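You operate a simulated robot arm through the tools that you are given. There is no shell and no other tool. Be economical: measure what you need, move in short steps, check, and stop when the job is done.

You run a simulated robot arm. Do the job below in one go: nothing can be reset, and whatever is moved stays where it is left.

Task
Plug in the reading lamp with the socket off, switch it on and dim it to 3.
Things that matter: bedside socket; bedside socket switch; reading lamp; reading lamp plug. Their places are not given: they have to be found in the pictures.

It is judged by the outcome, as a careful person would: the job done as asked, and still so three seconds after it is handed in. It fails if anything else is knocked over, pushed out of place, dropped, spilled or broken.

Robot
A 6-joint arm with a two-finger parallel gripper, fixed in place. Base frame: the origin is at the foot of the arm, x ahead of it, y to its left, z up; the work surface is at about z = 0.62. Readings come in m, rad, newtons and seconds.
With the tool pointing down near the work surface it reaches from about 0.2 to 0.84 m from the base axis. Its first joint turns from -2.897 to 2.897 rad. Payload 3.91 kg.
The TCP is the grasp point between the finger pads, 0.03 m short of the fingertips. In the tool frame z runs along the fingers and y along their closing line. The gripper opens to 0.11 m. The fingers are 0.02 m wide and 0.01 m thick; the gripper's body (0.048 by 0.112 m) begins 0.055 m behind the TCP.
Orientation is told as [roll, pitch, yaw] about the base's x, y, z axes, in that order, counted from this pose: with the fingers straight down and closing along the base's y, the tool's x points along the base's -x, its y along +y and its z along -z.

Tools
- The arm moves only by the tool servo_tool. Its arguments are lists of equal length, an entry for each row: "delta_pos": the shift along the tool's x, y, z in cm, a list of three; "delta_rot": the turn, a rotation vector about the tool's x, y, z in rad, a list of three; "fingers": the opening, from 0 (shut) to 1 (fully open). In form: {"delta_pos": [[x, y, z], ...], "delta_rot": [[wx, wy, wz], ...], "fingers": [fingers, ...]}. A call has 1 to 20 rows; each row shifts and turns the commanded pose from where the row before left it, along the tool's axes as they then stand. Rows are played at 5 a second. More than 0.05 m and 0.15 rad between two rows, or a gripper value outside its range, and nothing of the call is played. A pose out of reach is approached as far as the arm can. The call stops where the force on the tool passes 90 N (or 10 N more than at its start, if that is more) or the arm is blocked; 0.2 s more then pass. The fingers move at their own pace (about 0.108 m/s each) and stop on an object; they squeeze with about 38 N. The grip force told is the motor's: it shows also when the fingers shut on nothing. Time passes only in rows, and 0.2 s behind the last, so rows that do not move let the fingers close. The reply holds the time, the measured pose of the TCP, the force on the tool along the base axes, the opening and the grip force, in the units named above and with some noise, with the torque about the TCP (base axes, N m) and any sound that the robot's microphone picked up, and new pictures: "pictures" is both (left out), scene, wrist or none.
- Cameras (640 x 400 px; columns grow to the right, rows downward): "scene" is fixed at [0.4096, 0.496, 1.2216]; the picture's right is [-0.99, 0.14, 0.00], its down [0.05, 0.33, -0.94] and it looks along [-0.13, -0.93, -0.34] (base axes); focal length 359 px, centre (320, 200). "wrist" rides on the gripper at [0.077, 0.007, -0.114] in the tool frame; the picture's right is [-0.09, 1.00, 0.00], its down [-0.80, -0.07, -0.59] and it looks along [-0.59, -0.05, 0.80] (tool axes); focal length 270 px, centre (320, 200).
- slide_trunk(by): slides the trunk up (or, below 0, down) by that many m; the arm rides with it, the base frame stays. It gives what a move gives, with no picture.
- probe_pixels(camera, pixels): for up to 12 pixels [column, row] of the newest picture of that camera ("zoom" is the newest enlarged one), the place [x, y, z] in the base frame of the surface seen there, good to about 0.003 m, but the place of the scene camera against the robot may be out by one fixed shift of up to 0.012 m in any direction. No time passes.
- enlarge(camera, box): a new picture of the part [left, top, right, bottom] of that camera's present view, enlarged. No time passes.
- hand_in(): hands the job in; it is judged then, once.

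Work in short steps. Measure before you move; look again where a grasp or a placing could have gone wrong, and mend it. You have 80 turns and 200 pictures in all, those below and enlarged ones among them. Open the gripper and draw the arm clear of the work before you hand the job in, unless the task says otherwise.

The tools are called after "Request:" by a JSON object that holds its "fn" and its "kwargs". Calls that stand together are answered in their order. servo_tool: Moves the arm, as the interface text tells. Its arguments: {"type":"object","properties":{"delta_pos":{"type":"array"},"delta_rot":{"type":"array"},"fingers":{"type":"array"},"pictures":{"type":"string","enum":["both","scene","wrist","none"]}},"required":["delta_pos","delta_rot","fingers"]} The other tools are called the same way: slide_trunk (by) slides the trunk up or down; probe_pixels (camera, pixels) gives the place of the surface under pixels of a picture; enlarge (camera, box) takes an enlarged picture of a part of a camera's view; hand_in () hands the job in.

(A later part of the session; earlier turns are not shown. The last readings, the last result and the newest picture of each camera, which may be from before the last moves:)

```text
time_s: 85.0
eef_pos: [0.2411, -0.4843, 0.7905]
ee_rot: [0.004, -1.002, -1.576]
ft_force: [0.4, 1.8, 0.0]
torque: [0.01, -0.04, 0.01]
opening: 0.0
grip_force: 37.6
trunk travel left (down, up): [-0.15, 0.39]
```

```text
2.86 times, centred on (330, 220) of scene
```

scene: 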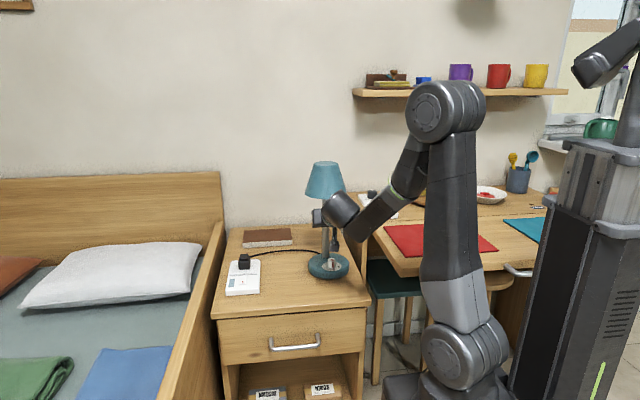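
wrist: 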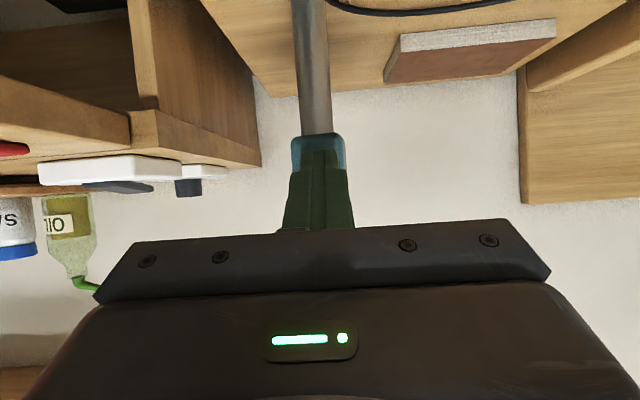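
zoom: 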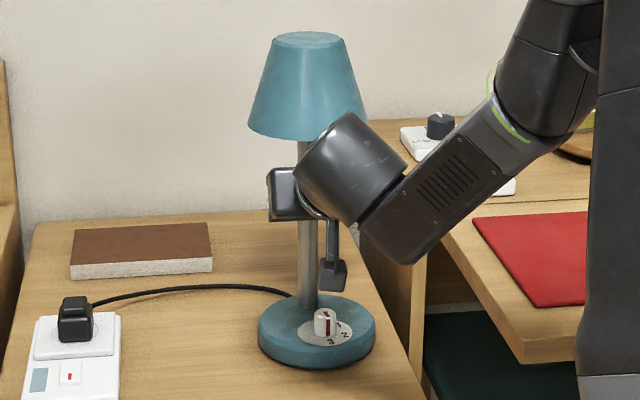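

Force is only ~1.5 N and the shade seems barely moved. I continue in 2 mm steps.

Request:
{"fn": "servo_tool", "kwargs": {"delta_pos": [[-0.108, 0, 0.168], [0, 0, 0]], "delta_rot": [[0, 0, 0], [0, 0, 0]], "fingers": [0, 0], "pictures": "none"}}

Request:
{"fn": "servo_tool", "kwargs": {"delta_pos": [[-0.108, 0, 0.168], [0, 0, 0]], "delta_rot": [[0, 0, 0], [0, 0, 0]], "fingers": [0, 0], "pictures": "scene"}}

Request:
{"fn": "enlarge", "kwargs": {"camera": "scene", "box": [290, 150, 370, 290]}}

```text
time_s: 85.6
eef_pos: [0.2406, -0.4868, 0.7904]
ee_rot: [0.004, -1.001, -1.576]
ft_force: [0.4, 2.0, 0.8]
torque: [0.01, -0.01, -0.02]
opening: 0.0
grip_force: 38.0
trunk travel left (down, up): [-0.15, 0.39]
```

```text
time_s: 86.2
eef_pos: [0.2402, -0.4877, 0.7919]
ee_rot: [0.004, -1.001, -1.575]
ft_force: [-0.2, 1.3, 0.0]
torque: [-0.03, -0.01, 0.02]
opening: 0.0
grip_force: 37.5
trunk travel left (down, up): [-0.15, 0.39]
```

scene: 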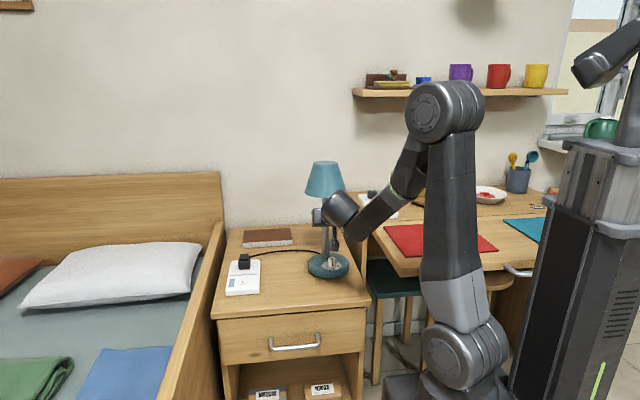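

```text
2.86 times, centred on (330, 220) of scene
```

zoom: 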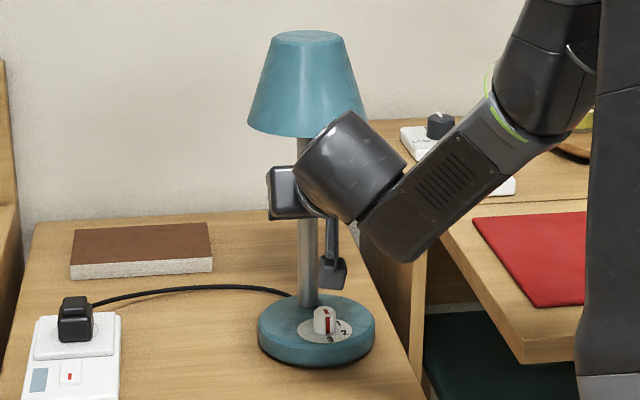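

The lamp begins to tip back at ~2 N without the button giving, so pushing from the front alone won't do. I retract, and will instead squeeze the button against the back of its housing with both fingers, coming in from the +x side under the shade.

Request:
{"fn": "servo_tool", "kwargs": {"delta_pos": [[0.43, 0, -0.67], [2.34, 0, -3.64], [2.34, 0, -3.64], [2.34, 0, -3.64], [-1.26, 4.5, -0.81], [-1.26, 4.5, -0.81], [-1.26, 4.5, -0.81], [-1.26, 4.5, -0.81], [0, 0, 0], [0, 0, 0], [0, 0, 0], [0, 0, 0], [0, 0, 0], [0, 0, 0], [0, 0, 0], [0, 0, 0], [0, 0, 0], [0, 0, 0], [0, 0, 0], [0, 0, 0]], "delta_rot": [[0, 0, 0], [0, 0, 0], [0, 0, 0], [0, 0, 0], [0, 0, 0], [0, 0, 0], [0, 0, 0], [0, 0, 0], [0, -0.1, 0], [0.112, 0, 0.057], [0.112, 0, 0.057], [0.112, 0, 0.057], [0.112, 0, 0.057], [0.112, 0, 0.057], [0.112, 0, 0.057], [0.112, 0, 0.057], [0.112, 0, 0.057], [0.112, 0, 0.057], [0.112, 0, 0.057], [0, 0, 0]], "fingers": [0, 0, 0, 0, 0, 0, 1, 1, 1, 1, 1, 1, 1, 1, 1, 1, 1, 1, 1, 1]}}

Request:
{"fn": "enlarge", "kwargs": {"camera": "scene", "box": [225, 150, 365, 290]}}

```text
time_s: 90.4
eef_pos: [0.408, -0.3557, 0.8391]
ee_rot: [0.01, -1.095, -2.832]
ft_force: [0.4, 0.8, 0.1]
torque: [0.0, -0.02, 0.01]
opening: 0.11
grip_force: 0.0
out of reach, approached as far as the arm can: row 19
trunk travel left (down, up): [-0.15, 0.39]
```

scene: 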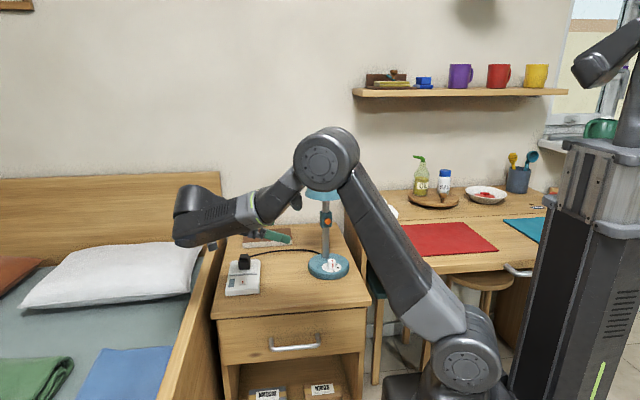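
wrist: 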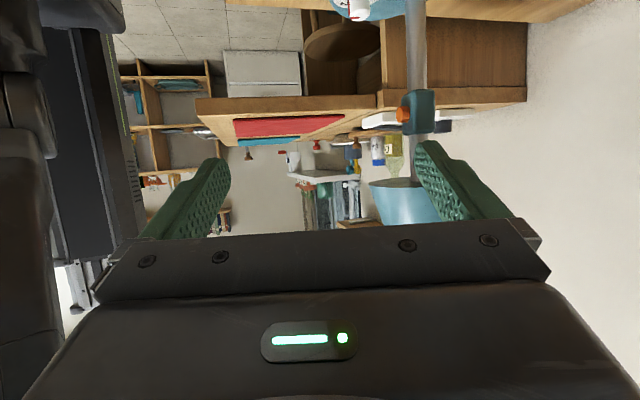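

```text
2.86 times, centred on (295, 220) of scene
```

zoom: 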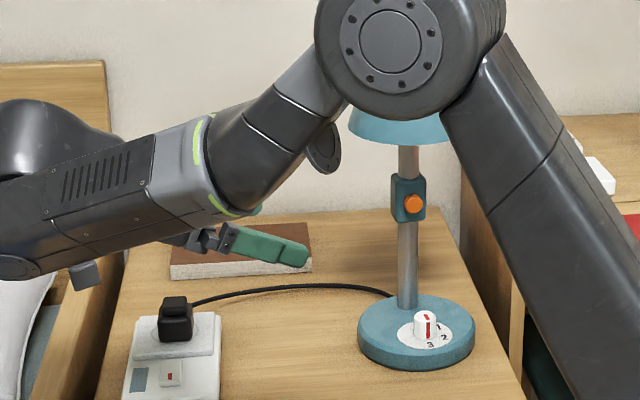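

The orientation was reached (pointing -x, slightly down). I shift over in -y to the pre-squeeze point beside the lamp, watching the forearm against the shade.

Request:
{"fn": "servo_tool", "kwargs": {"delta_pos": [[-1.64, 3.85, 1.59], [-1.64, 3.85, 1.59], [-1.64, 3.85, 1.59], [0, 0, 0]], "delta_rot": [[0, 0, 0], [0, 0, 0], [0, 0, 0], [0, 0, 0]], "fingers": [1, 1, 1, 1]}}

Request:
{"fn": "enlarge", "kwargs": {"camera": "wrist", "box": [200, 60, 440, 240]}}

Request:
{"fn": "enlarge", "kwargs": {"camera": "scene", "box": [225, 150, 365, 290]}}

```text
time_s: 91.4
eef_pos: [0.3816, -0.484, 0.8593]
ee_rot: [0.006, -1.1, -2.833]
ft_force: [-0.5, -0.2, -0.7]
torque: [-0.01, 0.01, -0.01]
opening: 0.11
grip_force: 0.1
trunk travel left (down, up): [-0.15, 0.39]
```

scene: 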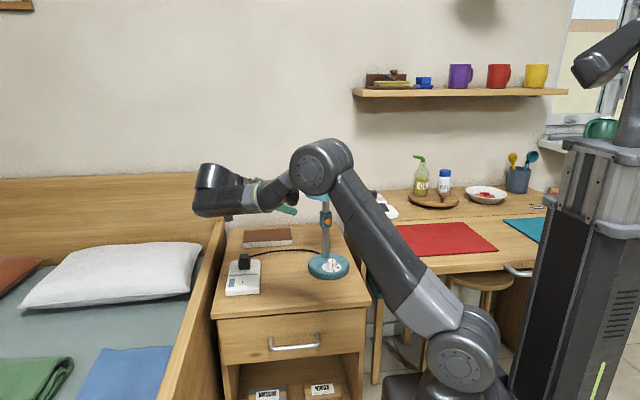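
wrist: 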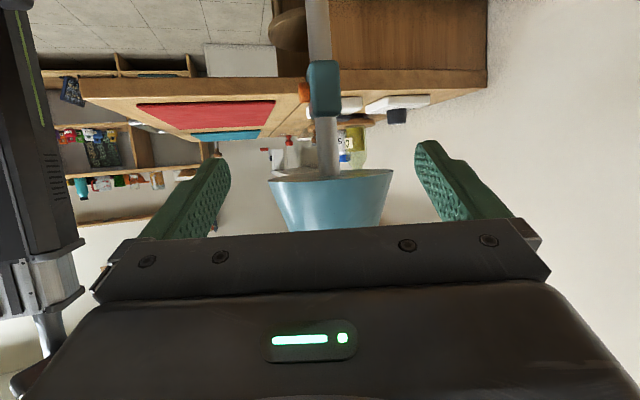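

```text
2.22 times, centred on (320, 150) of wrist
```

zoom: 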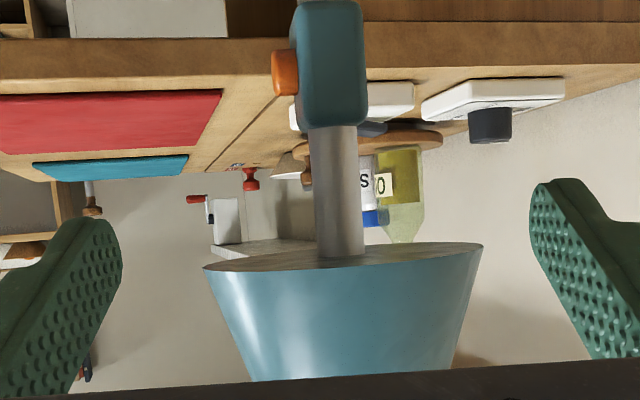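

```text
2.86 times, centred on (295, 220) of scene
```

zoom: 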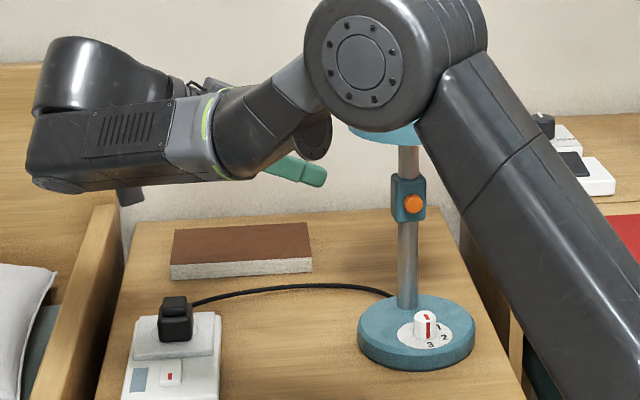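

The wrist view shows the button (zoom 272–298) and housing (298–368) centred between the open fingers. Before advancing I check the elbow's depth against the shade.

Request:
{"fn": "probe_pixels", "kwargs": {"camera": "scene", "pixels": [[308, 170], [325, 165], [284, 188], [292, 197], [296, 192], [318, 197], [250, 192], [215, 185], [290, 207]]}}

```text
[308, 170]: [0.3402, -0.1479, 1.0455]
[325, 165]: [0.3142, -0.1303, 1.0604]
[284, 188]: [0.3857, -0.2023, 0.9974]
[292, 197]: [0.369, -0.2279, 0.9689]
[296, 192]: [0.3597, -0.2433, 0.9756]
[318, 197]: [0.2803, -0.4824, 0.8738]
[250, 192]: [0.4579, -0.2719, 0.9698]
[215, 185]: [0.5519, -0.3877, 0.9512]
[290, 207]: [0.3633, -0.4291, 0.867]
```

The elbow and forearm are 20 cm in front of the shade. I advance 11 cm along the tool axis and check again.

Request:
{"fn": "servo_tool", "kwargs": {"delta_pos": [[0.2, 0.1, 3.5], [0, 0, 3.5], [0, 0, 4], [0, 0, 0]], "delta_rot": [[0, 0, 0], [0, 0, 0], [0, 0, 0], [0, 0, 0]], "fingers": [1, 1, 1, 1]}}

Request:
{"fn": "enlarge", "kwargs": {"camera": "wrist", "box": [200, 60, 440, 240]}}

Request:
{"fn": "enlarge", "kwargs": {"camera": "scene", "box": [270, 170, 370, 270]}}

```text
time_s: 92.4
eef_pos: [0.2905, -0.5147, 0.8093]
ee_rot: [0.005, -1.096, -2.833]
ft_force: [0.2, 0.4, -0.7]
torque: [0.02, 0.0, 0.01]
opening: 0.1097
grip_force: 0.2
trunk travel left (down, up): [-0.15, 0.39]
```

scene: 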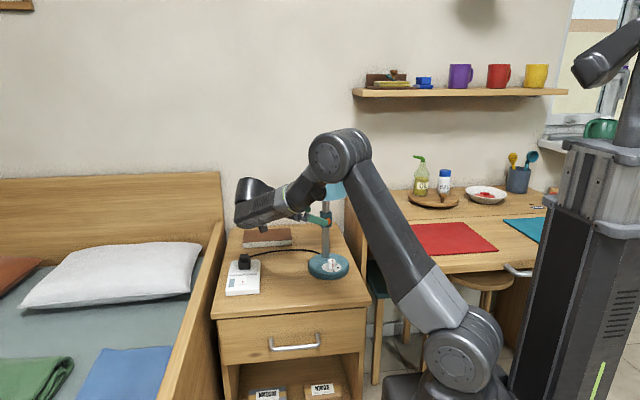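
wrist: 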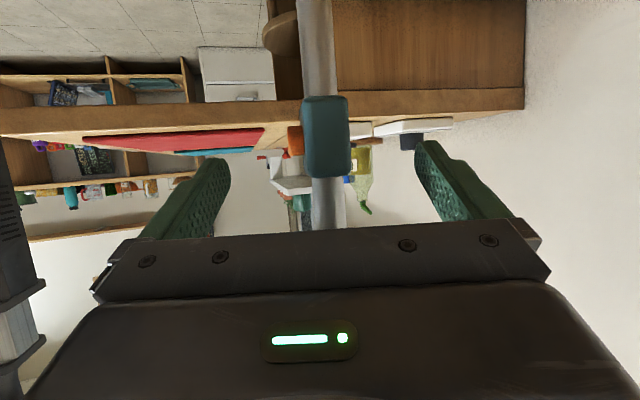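

```text
2.22 times, centred on (320, 150) of wrist
```

zoom: 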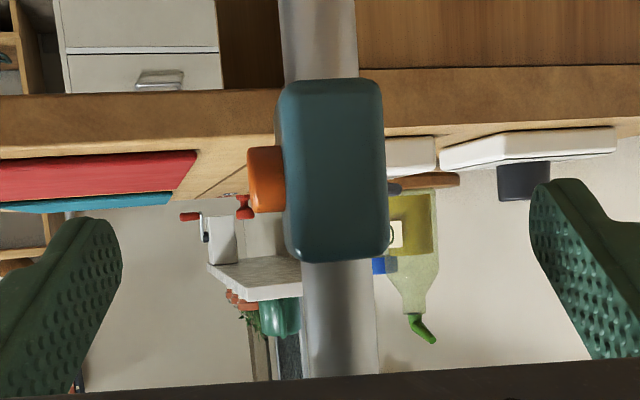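

```text
4.00 times, centred on (320, 220) of scene
```

zoom: 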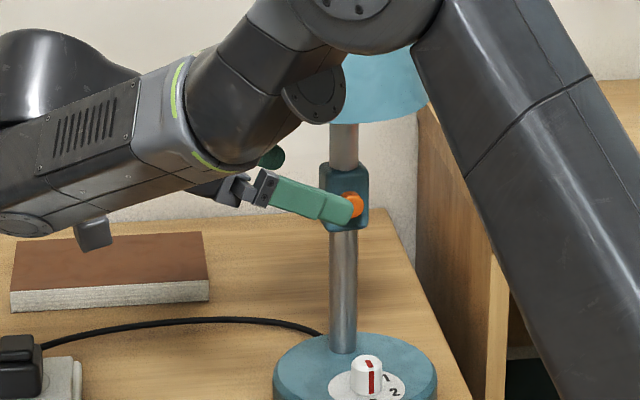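

All is centred (offsets below 1 mm). I advance the last 5 cm so the pads straddle button and housing.

Request:
{"fn": "servo_tool", "kwargs": {"delta_pos": [[0, 0, 2.5], [0, 0, 2.5], [0, 0, 0]], "delta_rot": [[0, 0, 0], [0, 0, 0], [0, 0, 0]], "fingers": [1, 1, 1]}}

Request:
{"fn": "enlarge", "kwargs": {"camera": "wrist", "box": [200, 60, 440, 240]}}

Request:
{"fn": "enlarge", "kwargs": {"camera": "scene", "box": [270, 170, 370, 270]}}

```text
time_s: 93.2
eef_pos: [0.2485, -0.5295, 0.7883]
ee_rot: [0.004, -1.099, -2.832]
ft_force: [0.2, 0.6, 0.0]
torque: [-0.01, 0.01, 0.0]
opening: 0.1099
grip_force: 0.1
trunk travel left (down, up): [-0.15, 0.39]
```

scene: 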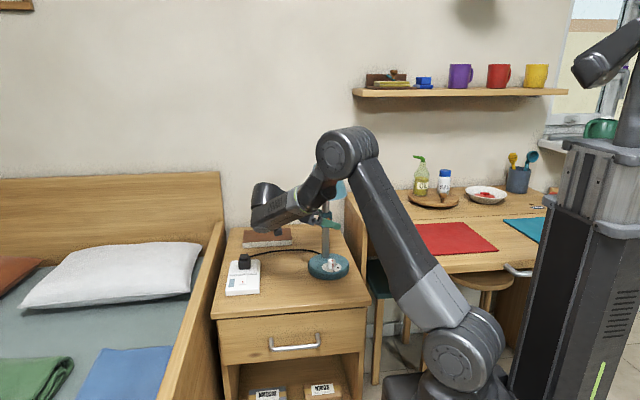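
wrist: 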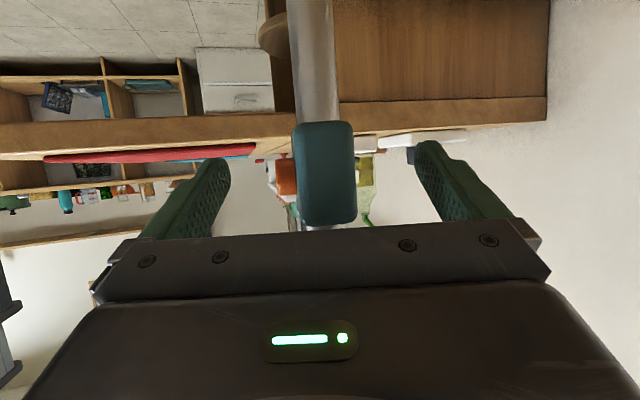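

```text
2.22 times, centred on (320, 150) of wrist
```

zoom: 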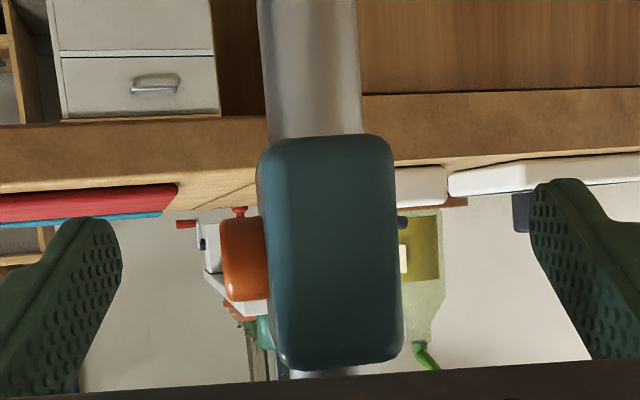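

```text
4.00 times, centred on (320, 220) of scene
```

zoom: 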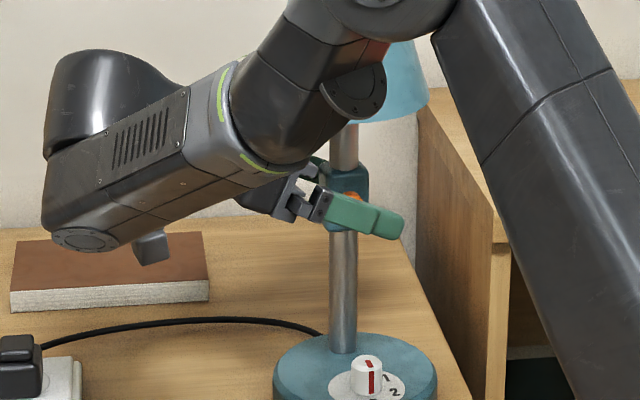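

The object midline is 1.5 mm off; I trim that, then close gradually to 40 mm to squeeze the button against the housing's back.

Request:
{"fn": "servo_tool", "kwargs": {"delta_pos": [[0, -0.15, 0], [0, 0, 0], [0, 0, 0], [0, 0, 0], [0, 0, 0], [0, 0, 0]], "delta_rot": [[0, 0, 0], [0, 0, 0], [0, 0, 0], [0, 0, 0], [0, 0, 0], [0, 0, 0]], "fingers": [0.8, 0.6, 0.5, 0.44, 0.4, 0.4]}}

Request:
{"fn": "enlarge", "kwargs": {"camera": "wrist", "box": [200, 60, 440, 240]}}

Request:
{"fn": "enlarge", "kwargs": {"camera": "scene", "box": [270, 170, 370, 270]}}

```text
time_s: 94.6
eef_pos: [0.2477, -0.5277, 0.7872]
ee_rot: [0.005, -1.098, -2.832]
ft_force: [0.6, 1.1, -0.7]
torque: [-0.02, 0.0, 0.0]
opening: 0.0442
grip_force: 0.0
trunk travel left (down, up): [-0.15, 0.39]
```

scene: 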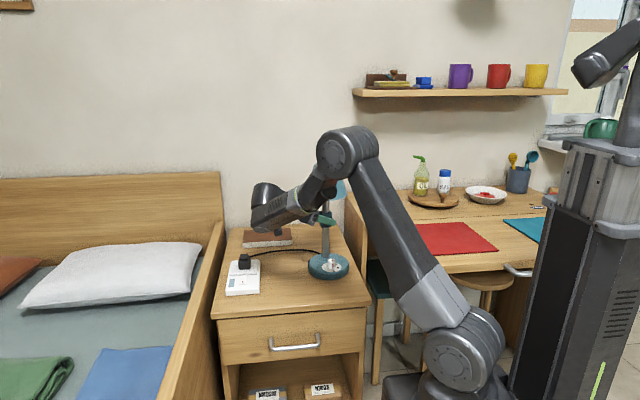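
wrist: 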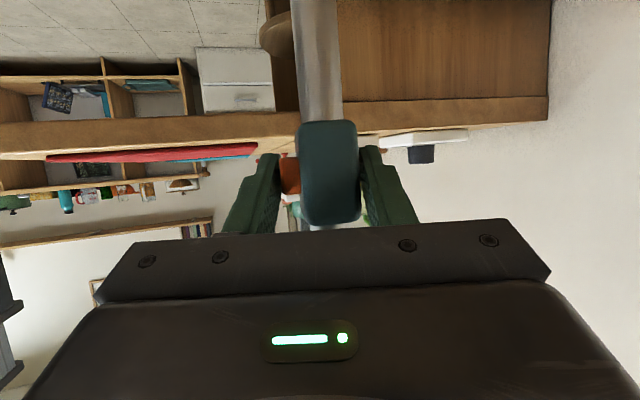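

```text
2.22 times, centred on (320, 150) of wrist
```

zoom: 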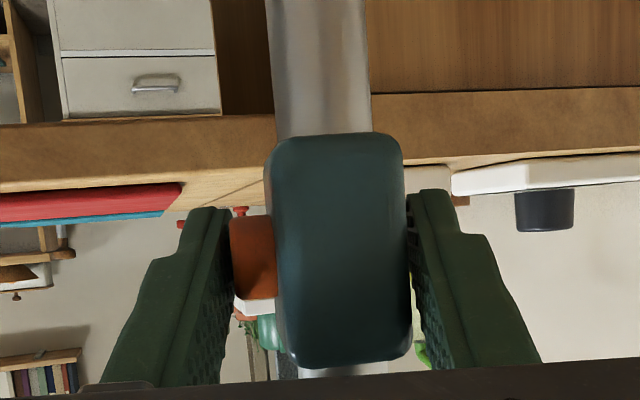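

```text
4.00 times, centred on (320, 220) of scene
```

zoom: 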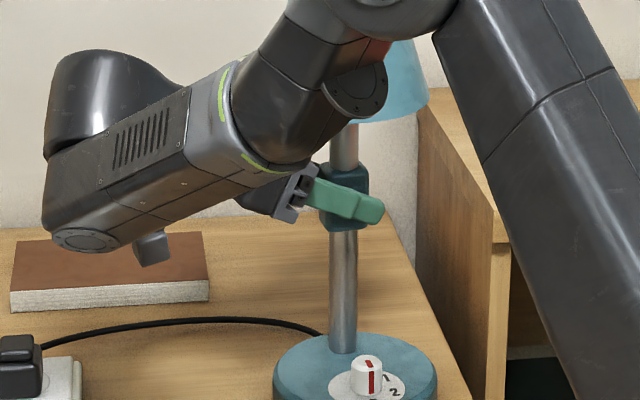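

Fingers are nearly touching on both sides (44 mm). I squeeze further in small steps to 36 mm and watch the button and lamp.

Request:
{"fn": "servo_tool", "kwargs": {"delta_pos": [[0, 0, 0], [0, 0, 0], [0, 0, 0], [0, 0, 0], [0, 0, 0]], "delta_rot": [[0, 0, 0], [0, 0, 0], [0, 0, 0], [0, 0, 0], [0, 0, 0]], "fingers": [0.38, 0.36, 0.34, 0.33, 0.33]}}

Request:
{"fn": "enlarge", "kwargs": {"camera": "wrist", "box": [200, 60, 440, 240]}}

Request:
{"fn": "enlarge", "kwargs": {"camera": "scene", "box": [270, 170, 370, 270]}}

```text
time_s: 95.8
eef_pos: [0.2497, -0.5275, 0.7879]
ee_rot: [0.005, -1.099, -2.835]
ft_force: [1.0, 0.7, -0.2]
torque: [0.06, 0.11, -0.07]
opening: 0.0369
grip_force: 0.7
trunk travel left (down, up): [-0.15, 0.39]
heard: click, click, click, click, click, click, click, click
```

scene: 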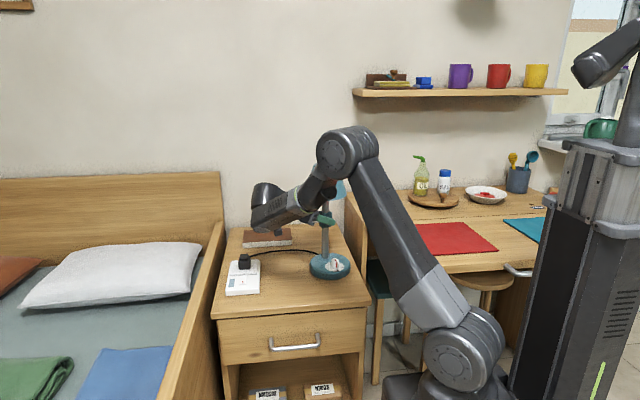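
wrist: 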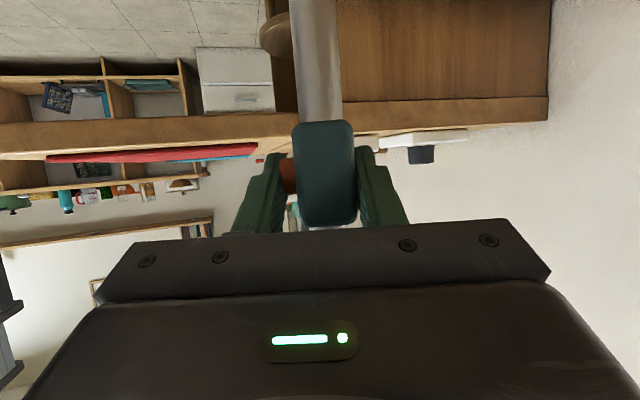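

```text
2.22 times, centred on (320, 150) of wrist
```

zoom: 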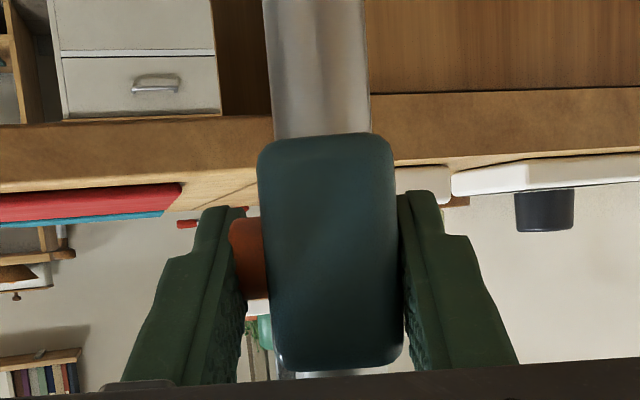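

```text
4.00 times, centred on (320, 220) of scene
```

zoom: 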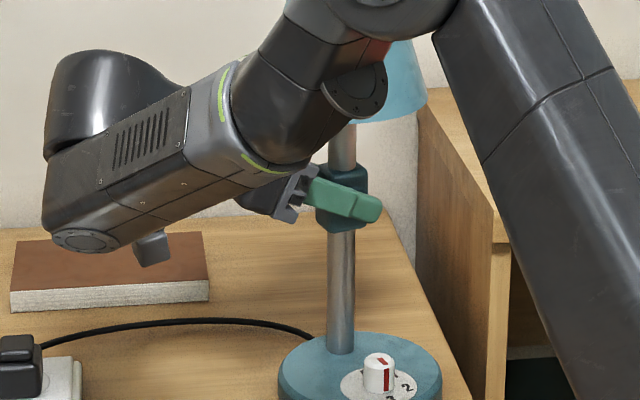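

Eight clicks were heard — the button may have chattered as I hovered at its trip point. I open to 50 mm and look at the lamp.

Request:
{"fn": "servo_tool", "kwargs": {"delta_pos": [[0, 0, 0], [0, 0, 0]], "delta_rot": [[0, 0, 0], [0, 0, 0]], "fingers": [0.48, 0.48]}}

Request:
{"fn": "enlarge", "kwargs": {"camera": "wrist", "box": [200, 60, 440, 240]}}

Request:
{"fn": "enlarge", "kwargs": {"camera": "scene", "box": [290, 165, 370, 285]}}

```text
time_s: 96.4
eef_pos: [0.249, -0.5267, 0.7876]
ee_rot: [0.004, -1.099, -2.834]
ft_force: [-0.7, 0.7, -2.1]
torque: [-0.04, 0.09, -0.01]
opening: 0.0528
grip_force: 0.0
trunk travel left (down, up): [-0.15, 0.39]
```

scene: 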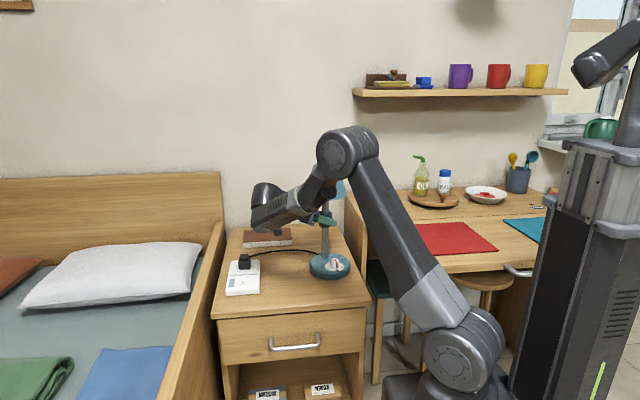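
wrist: 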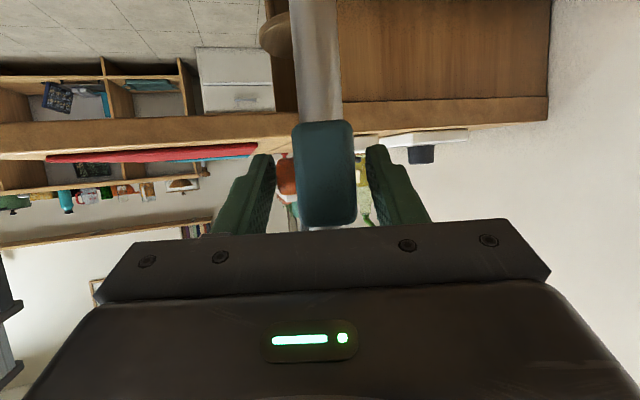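

```text
2.22 times, centred on (320, 150) of wrist
```

zoom: 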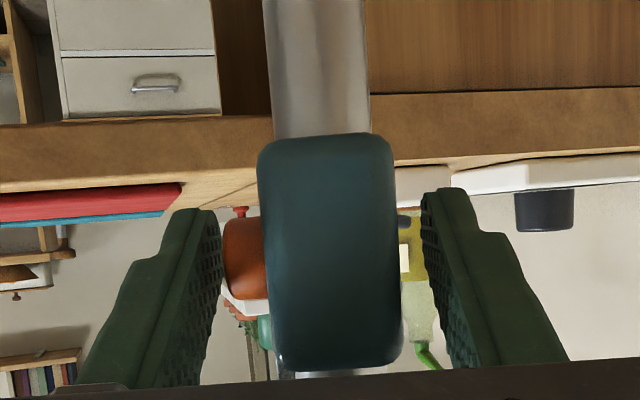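

```text
3.33 times, centred on (330, 225) of scene
```

zoom: 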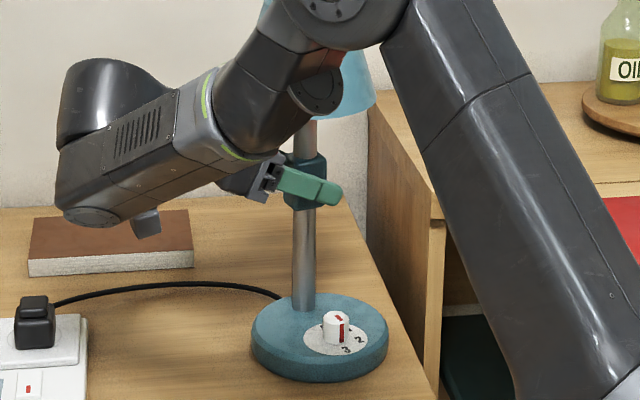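

The button has sprung back. I recentre by 2 mm and make one decisive press and release.

Request:
{"fn": "servo_tool", "kwargs": {"delta_pos": [[0, -0.2, 0], [0, 0, 0], [0, 0, 0]], "delta_rot": [[0, 0, 0], [0, 0, 0], [0, 0, 0]], "fingers": [0.5, 0.26, 0.26]}}

Request:
{"fn": "enlarge", "kwargs": {"camera": "scene", "box": [290, 165, 370, 285]}}

```text
time_s: 97.2
eef_pos: [0.2489, -0.5264, 0.7895]
ee_rot: [0.005, -1.098, -2.834]
ft_force: [1.6, -1.3, -0.3]
torque: [-0.09, 0.17, 0.05]
opening: 0.0296
grip_force: 38.5
trunk travel left (down, up): [-0.15, 0.39]
heard: click
```

scene: 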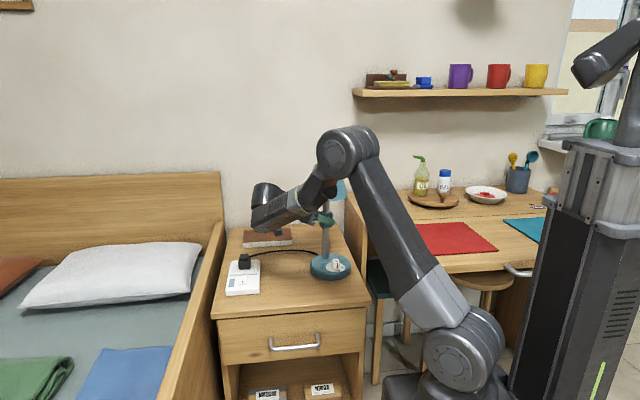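
wrist: 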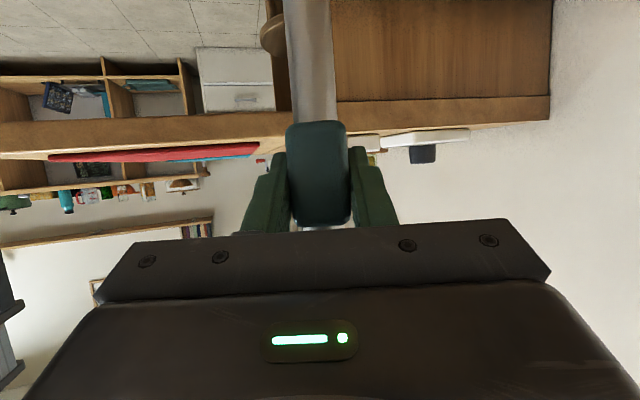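

```text
3.33 times, centred on (330, 225) of scene
```

zoom: 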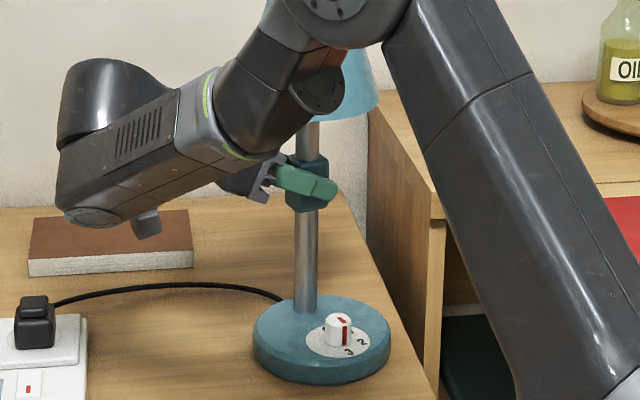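

One clean click, button fully pressed, but the shade isn't glowing, so it may lack power. I open, and back out along the axis to see the lamp freely.

Request:
{"fn": "servo_tool", "kwargs": {"delta_pos": [[0, 0, 0], [0, 0, 0], [0, 0, 0], [0, 0, -4], [0, 0, -4], [0, 0, -4], [0, 0, -4], [2, -4, -1.5], [2, -4, -1.5], [2, -4, -1.5], [0, 0, 0]], "delta_rot": [[0, 0, 0], [0, 0, 0], [0, 0, 0], [0, 0, 0], [0, 0, 0], [0, 0, 0], [0, 0, 0], [0, 0, 0], [0, 0, 0], [0, 0, 0], [0, 0, 0]], "fingers": [0.6, 1, 1, 1, 1, 1, 1, 1, 1, 1, 1], "pictures": "scene"}}

Request:
{"fn": "enlarge", "kwargs": {"camera": "scene", "box": [215, 150, 375, 300]}}

```text
time_s: 99.6
eef_pos: [0.4094, -0.3489, 0.8258]
ee_rot: [0.005, -1.097, -2.834]
ft_force: [0.3, -0.5, -0.4]
torque: [0.02, 0.0, -0.02]
opening: 0.11
grip_force: 0.2
trunk travel left (down, up): [-0.15, 0.39]
```

scene: 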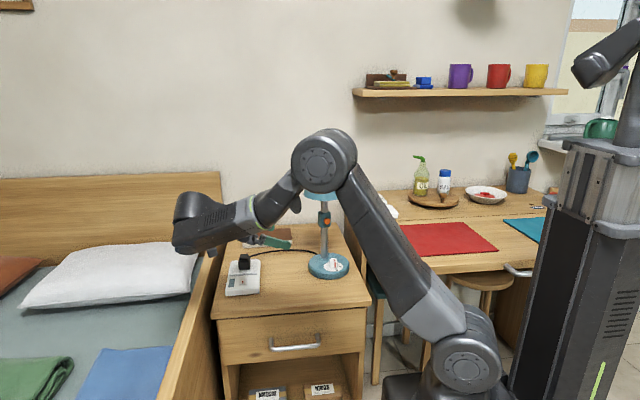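

```text
2.67 times, centred on (295, 225) of scene
```

zoom: 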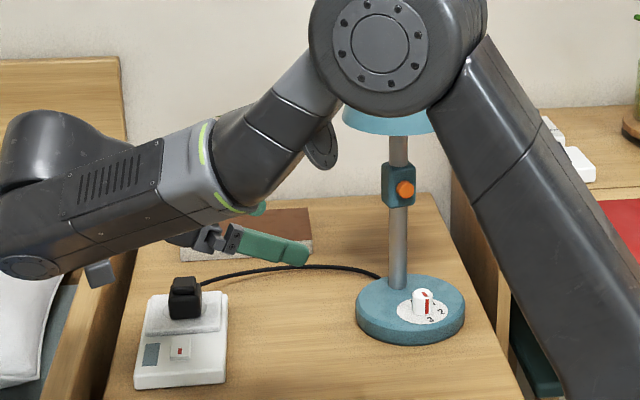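

Request:
{"fn": "enlarge", "kwargs": {"camera": "scene", "box": [222, 248, 266, 300]}}

```text
7.69 times, centred on (244, 274) of scene
```

zoom: 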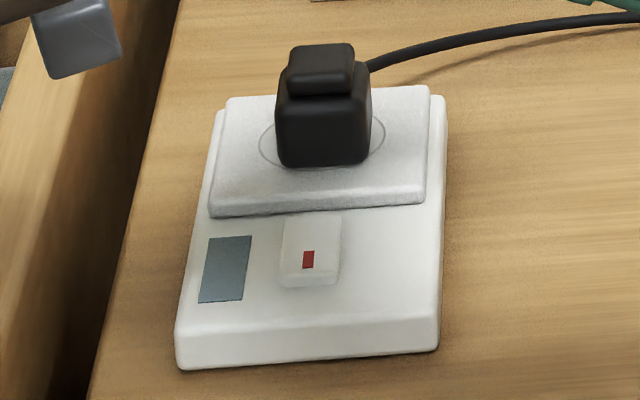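

Plug still sits centred; red end is down. Flipping the rocker is needed either way (as a test of its sense, and to have it off before reseating the plug). I first turn the tool back to vertical with fingers shut.

Request:
{"fn": "servo_tool", "kwargs": {"delta_pos": [[0, 0, 0], [0, 0, 0], [0, 0, 0], [0, 0, 0], [0, 0, 0], [0, 0, 0], [0, 0, 0], [0, 0, 0], [0, 0, 0], [0, 0, 0], [0, 0, 0], [0, 0, 0], [0, 0, 0], [0, 0, 0], [0, 0, 0], [0, 0, 0], [0, 0, 0], [0, 0, 0], [0, 0, 0]], "delta_rot": [[-0.112, 0, -0.057], [-0.112, 0, -0.057], [-0.112, 0, -0.057], [-0.112, 0, -0.057], [-0.112, 0, -0.057], [-0.112, 0, -0.057], [-0.112, 0, -0.057], [-0.112, 0, -0.057], [-0.112, 0, -0.057], [-0.112, 0, -0.057], [0, 0.1375, 0], [0, 0.1375, 0], [0, 0.1375, 0], [0, 0.1375, 0], [0, 0.1375, 0], [0, 0.1375, 0], [0, 0.1375, 0], [0, 0.1375, 0], [0, 0, 0]], "fingers": [0.5, 0, 0, 0, 0, 0, 0, 0, 0, 0, 0, 0, 0, 0, 0, 0, 0, 0, 0], "pictures": "scene"}}

```text
time_s: 103.6
eef_pos: [0.4108, -0.3465, 0.8277]
ee_rot: [0.003, 0.001, -1.571]
ft_force: [-0.1, 0.6, 0.4]
torque: [0.01, 0.0, 0.02]
opening: 0.0
grip_force: 37.6
trunk travel left (down, up): [-0.15, 0.39]
```

scene: 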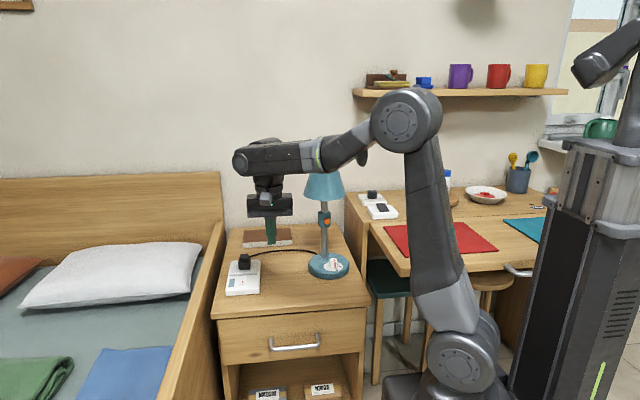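

The lamp is unlit. I go over the rocker's unmarked (-y) end and press it in, as the first time.

Request:
{"fn": "servo_tool", "kwargs": {"delta_pos": [[0, 4.4, 0], [0, 4.4, 0], [-4.6, 0, 0], [-4.5, 0, 0], [0, 0, 4], [0, 0, 4], [0, 0, 4], [0, 0, 1.6], [0, 0, 0.5], [0, 0, 0.3], [0, 0, 0.2], [0, 0, 0.2], [0, 0, 0.2], [0, 0, -1.5], [0, 0, -3], [3, 0, -3], [3, 0, -3], [0, 0, 0]], "delta_rot": [[0, 0, 0], [0, 0, 0], [0, 0, 0], [0, 0, 0], [0, 0, 0], [0, 0, 0], [0, 0, 0], [0, 0, 0], [0, 0, 0], [0, 0, 0], [0, 0, 0], [0, 0, 0], [0, 0, 0], [0, 0, 0], [0, 0, 0], [0, 0, 0], [0, 0, 0], [0, 0, 0]], "fingers": [0, 0, 0, 0, 0, 0, 0, 0, 0, 0, 0, 0, 0, 0, 0, 0, 0, 0], "pictures": "scene"}}

Request:
{"fn": "enlarge", "kwargs": {"camera": "scene", "box": [222, 250, 266, 300]}}

```text
time_s: 107.4
eef_pos: [0.4994, -0.378, 0.7822]
ee_rot: [0.003, -0.001, -1.572]
ft_force: [0.2, -0.1, 0.3]
torque: [0.01, -0.03, 0.0]
opening: 0.0
grip_force: 37.7
trunk travel left (down, up): [-0.15, 0.39]
```

scene: 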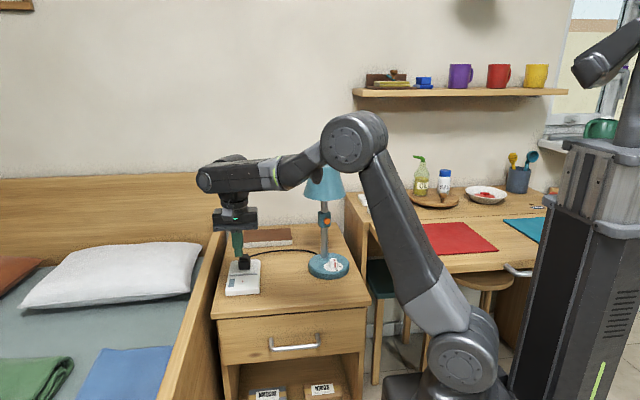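

```text
8.00 times, centred on (244, 275) of scene
```

zoom: 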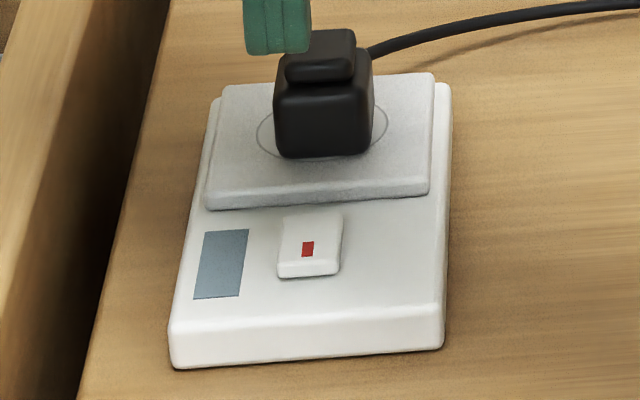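

The rocker looks somewhere between; I check closer from both cameras.

Request:
{"fn": "enlarge", "kwargs": {"camera": "scene", "box": [234, 272, 254, 290]}}

Request:
{"fn": "enlarge", "kwargs": {"camera": "wrist", "box": [250, 90, 390, 190]}}

```text
16.00 times, centred on (244, 281) of scene
```

zoom: 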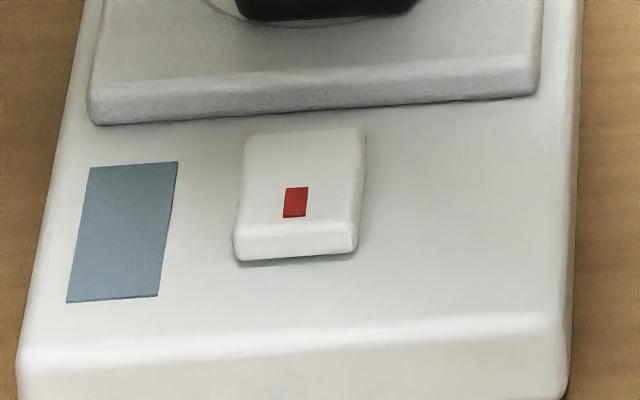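

```text
4.00 times, centred on (320, 140) of wrist
```

zoom: 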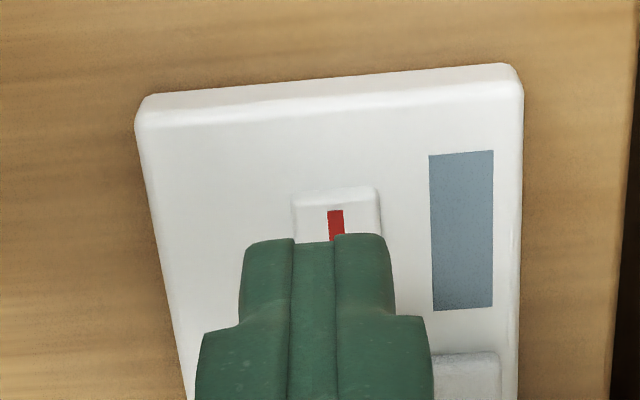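

The red end is up again (same front-face height as before): off. Now I grip the plug and test gently whether it's held: reading the force as I lift it by millimetres.

Request:
{"fn": "servo_tool", "kwargs": {"delta_pos": [[-4, 0, 0], [-4, 0, 0], [-4.5, 0, 0], [0, 0, 4], [0, 0, 3], [0, 0, 2.3], [0, 0, 0], [0, 0, 0], [0, 0, 0], [0, 0, 0]], "delta_rot": [[0, 0, 0], [0, 0, 0], [0, 0, 0], [0, 0, 0], [0, 0, 0], [0, 0, 0], [0, 0, 0], [0, 0, 0], [0, 0, 0], [0, 0, 0]], "fingers": [0.7, 0.7, 0.7, 0.7, 0.7, 0.7, 0.7, 0.5, 0, 0], "pictures": "wrist"}}

Request:
{"fn": "servo_tool", "kwargs": {"delta_pos": [[0, 0, -0.1], [0, 0, -0.1], [0, 0, 0]], "delta_rot": [[0, 0, 0], [0, 0, 0], [0, 0, 0]], "fingers": [0, 0, 0], "pictures": "none"}}

```text
time_s: 109.6
eef_pos: [0.4972, -0.5025, 0.6897]
ee_rot: [0.006, 0.001, -1.571]
ft_force: [-0.1, -0.2, -0.2]
torque: [0.0, -0.02, -0.01]
opening: 0.0348
grip_force: 38.2
trunk travel left (down, up): [-0.15, 0.39]
```

wrist: 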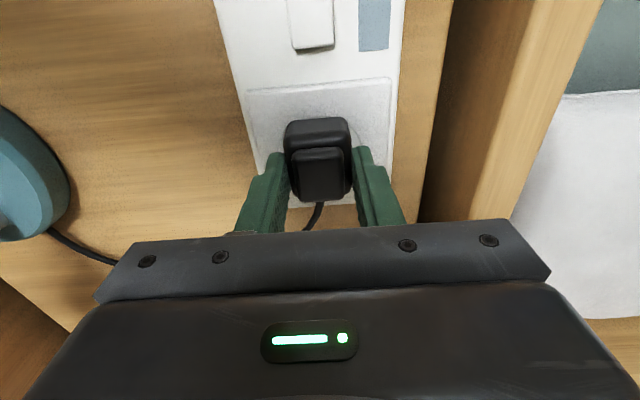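

```text
time_s: 110.4
eef_pos: [0.4975, -0.5019, 0.6925]
ee_rot: [0.003, 0.001, -1.571]
ft_force: [0.3, 0.2, -0.4]
torque: [-0.01, 0.0, -0.04]
opening: 0.0349
grip_force: 37.8
trunk travel left (down, up): [-0.15, 0.39]
```

It lifts with no resistance, so it was never locked in. With the socket off, I make a small spiral search (±1.5–3 mm) under light pressure to find the seat; if it locks, the end reading will show side force.

Request:
{"fn": "servo_tool", "kwargs": {"delta_pos": [[-0.05, 0.25, 0.2], [0, 0, 0.15], [0, 0.15, 0], [0.15, 0, 0], [0, -0.15, 0], [0, -0.15, 0], [-0.15, 0, 0], [-0.15, 0, 0], [0, 0.15, 0], [0, 0.15, 0], [0, 0.15, 0], [0.15, 0, 0], [0.15, 0, 0], [0.15, 0, 0], [0, -0.15, 0], [0, -0.15, 0], [0, -0.15, 0], [0, 0, 0]], "delta_rot": [[0, 0, 0], [0, 0, 0], [0, 0, 0], [0, 0, 0], [0, 0, 0], [0, 0, 0], [0, 0, 0], [0, 0, 0], [0, 0, 0], [0, 0, 0], [0, 0, 0], [0, 0, 0], [0, 0, 0], [0, 0, 0], [0, 0, 0], [0, 0, 0], [0, 0, 0], [0, 0, 0]], "fingers": [0, 0, 0, 0, 0, 0, 0, 0, 0, 0, 0, 0, 0, 0, 0, 0, 0, 0], "pictures": "scene"}}

Request:
{"fn": "enlarge", "kwargs": {"camera": "scene", "box": [232, 248, 260, 276]}}

```text
time_s: 114.2
eef_pos: [0.4998, -0.4988, 0.6901]
ee_rot: [0.004, 0.0, -1.571]
ft_force: [7.3, 1.9, 19.8]
torque: [0.11, -0.14, 0.0]
opening: 0.0348
grip_force: 37.9
trunk travel left (down, up): [-0.15, 0.39]
```

scene: 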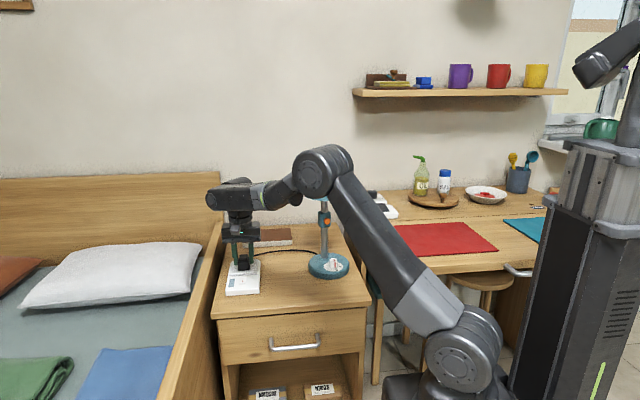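

```text
14.29 times, centred on (246, 262) of scene
```

zoom: 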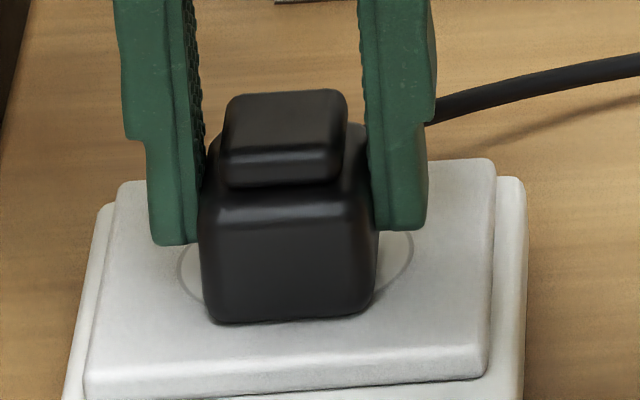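

No lock at this orientation within ±3 mm. The pins may lie along the cord's direction, so I lift the plug 5 cm and turn it 90° clockwise (cord then leaves toward the lamp).

Request:
{"fn": "servo_tool", "kwargs": {"delta_pos": [[-0.3, 0.1, -1], [0, 0, -4], [0, 0, 0], [0, 0, 0], [0, 0, 0], [0, 0, 0], [0, 0, 0], [0, 0, 0], [0, 0, 0], [0, 0, 0], [0, 0, 0], [0, 0, 0], [0, 0, 0], [0, 0, 0]], "delta_rot": [[0, 0, 0], [0, 0, 0], [0, 0, 0.1428], [0, 0, 0.1428], [0, 0, 0.1428], [0, 0, 0.1428], [0, 0, 0.1428], [0, 0, 0.1428], [0, 0, 0.1428], [0, 0, 0.1428], [0, 0, 0.1428], [0, 0, 0.1428], [0, 0, 0.1428], [0, 0, 0]], "fingers": [0, 0, 0, 0, 0, 0, 0, 0, 0, 0, 0, 0, 0, 0], "pictures": "both"}}

Request:
{"fn": "enlarge", "kwargs": {"camera": "scene", "box": [216, 235, 272, 295]}}

```text
time_s: 117.2
eef_pos: [0.5007, -0.5025, 0.7382]
ee_rot: [-0.001, 0.002, 3.14]
ft_force: [-0.1, 0.1, -0.8]
torque: [-0.01, 0.04, -0.02]
opening: 0.0349
grip_force: 37.8
trunk travel left (down, up): [-0.15, 0.39]
```

scene: 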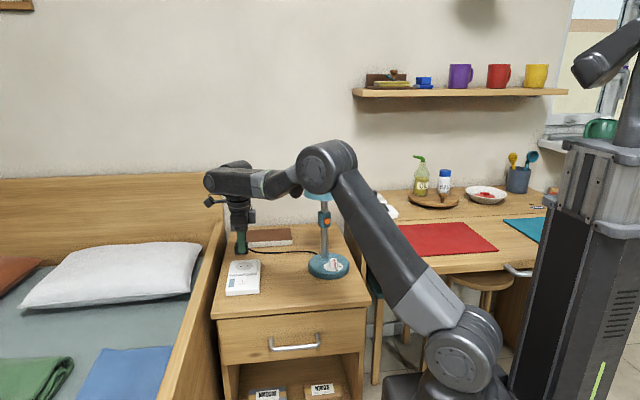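
wrist: 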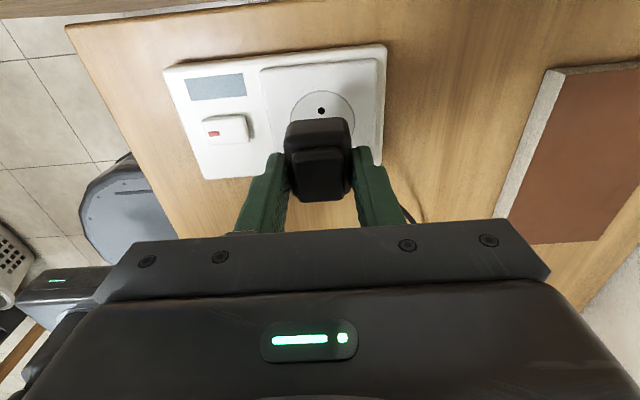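

```text
6.67 times, centred on (244, 265) of scene
```

zoom: 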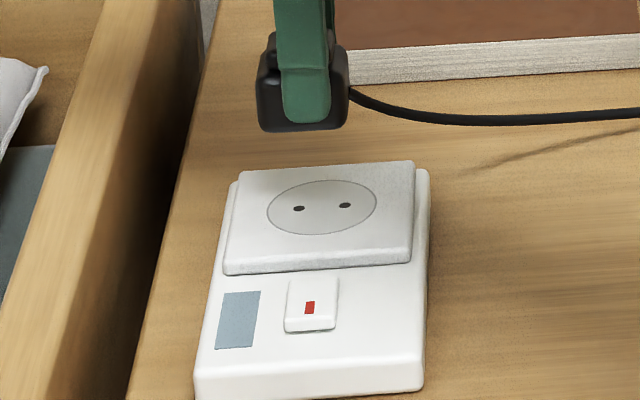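

The turn was reachable. The holes' centre, averaged over opposite views, is (0.501,-0.5035), right under the plug; I lower to contact and press lightly.

Request:
{"fn": "servo_tool", "kwargs": {"delta_pos": [[0, 0, 2], [0, 0, 1.5], [0, 0, 0.7], [0, 0, 0.3], [0, 0, 0.2], [0, 0, 0.15], [0, 0, 0.15], [0, 0, 0]], "delta_rot": [[0, 0, 0], [0, 0, 0], [0, 0, 0], [0, 0, 0], [0, 0, 0], [0, 0, 0], [0, 0, 0], [0, 0, 0]], "fingers": [0, 0, 0, 0, 0, 0, 0, 0], "pictures": "scene"}}

Request:
{"fn": "enlarge", "kwargs": {"camera": "scene", "box": [232, 248, 260, 276]}}

```text
time_s: 119.0
eef_pos: [0.4999, -0.5032, 0.6889]
ee_rot: [0.002, 0.003, -3.142]
ft_force: [-0.2, 0.4, 5.9]
torque: [0.05, 0.08, -0.04]
opening: 0.0349
grip_force: 38.2
trunk travel left (down, up): [-0.15, 0.39]
```

scene: 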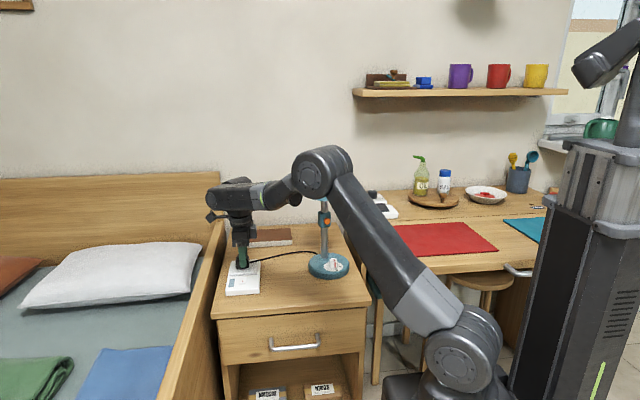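

```text
14.29 times, centred on (246, 262) of scene
```

zoom: 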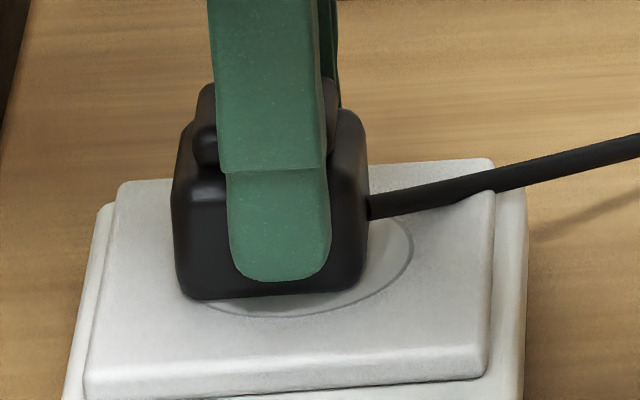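

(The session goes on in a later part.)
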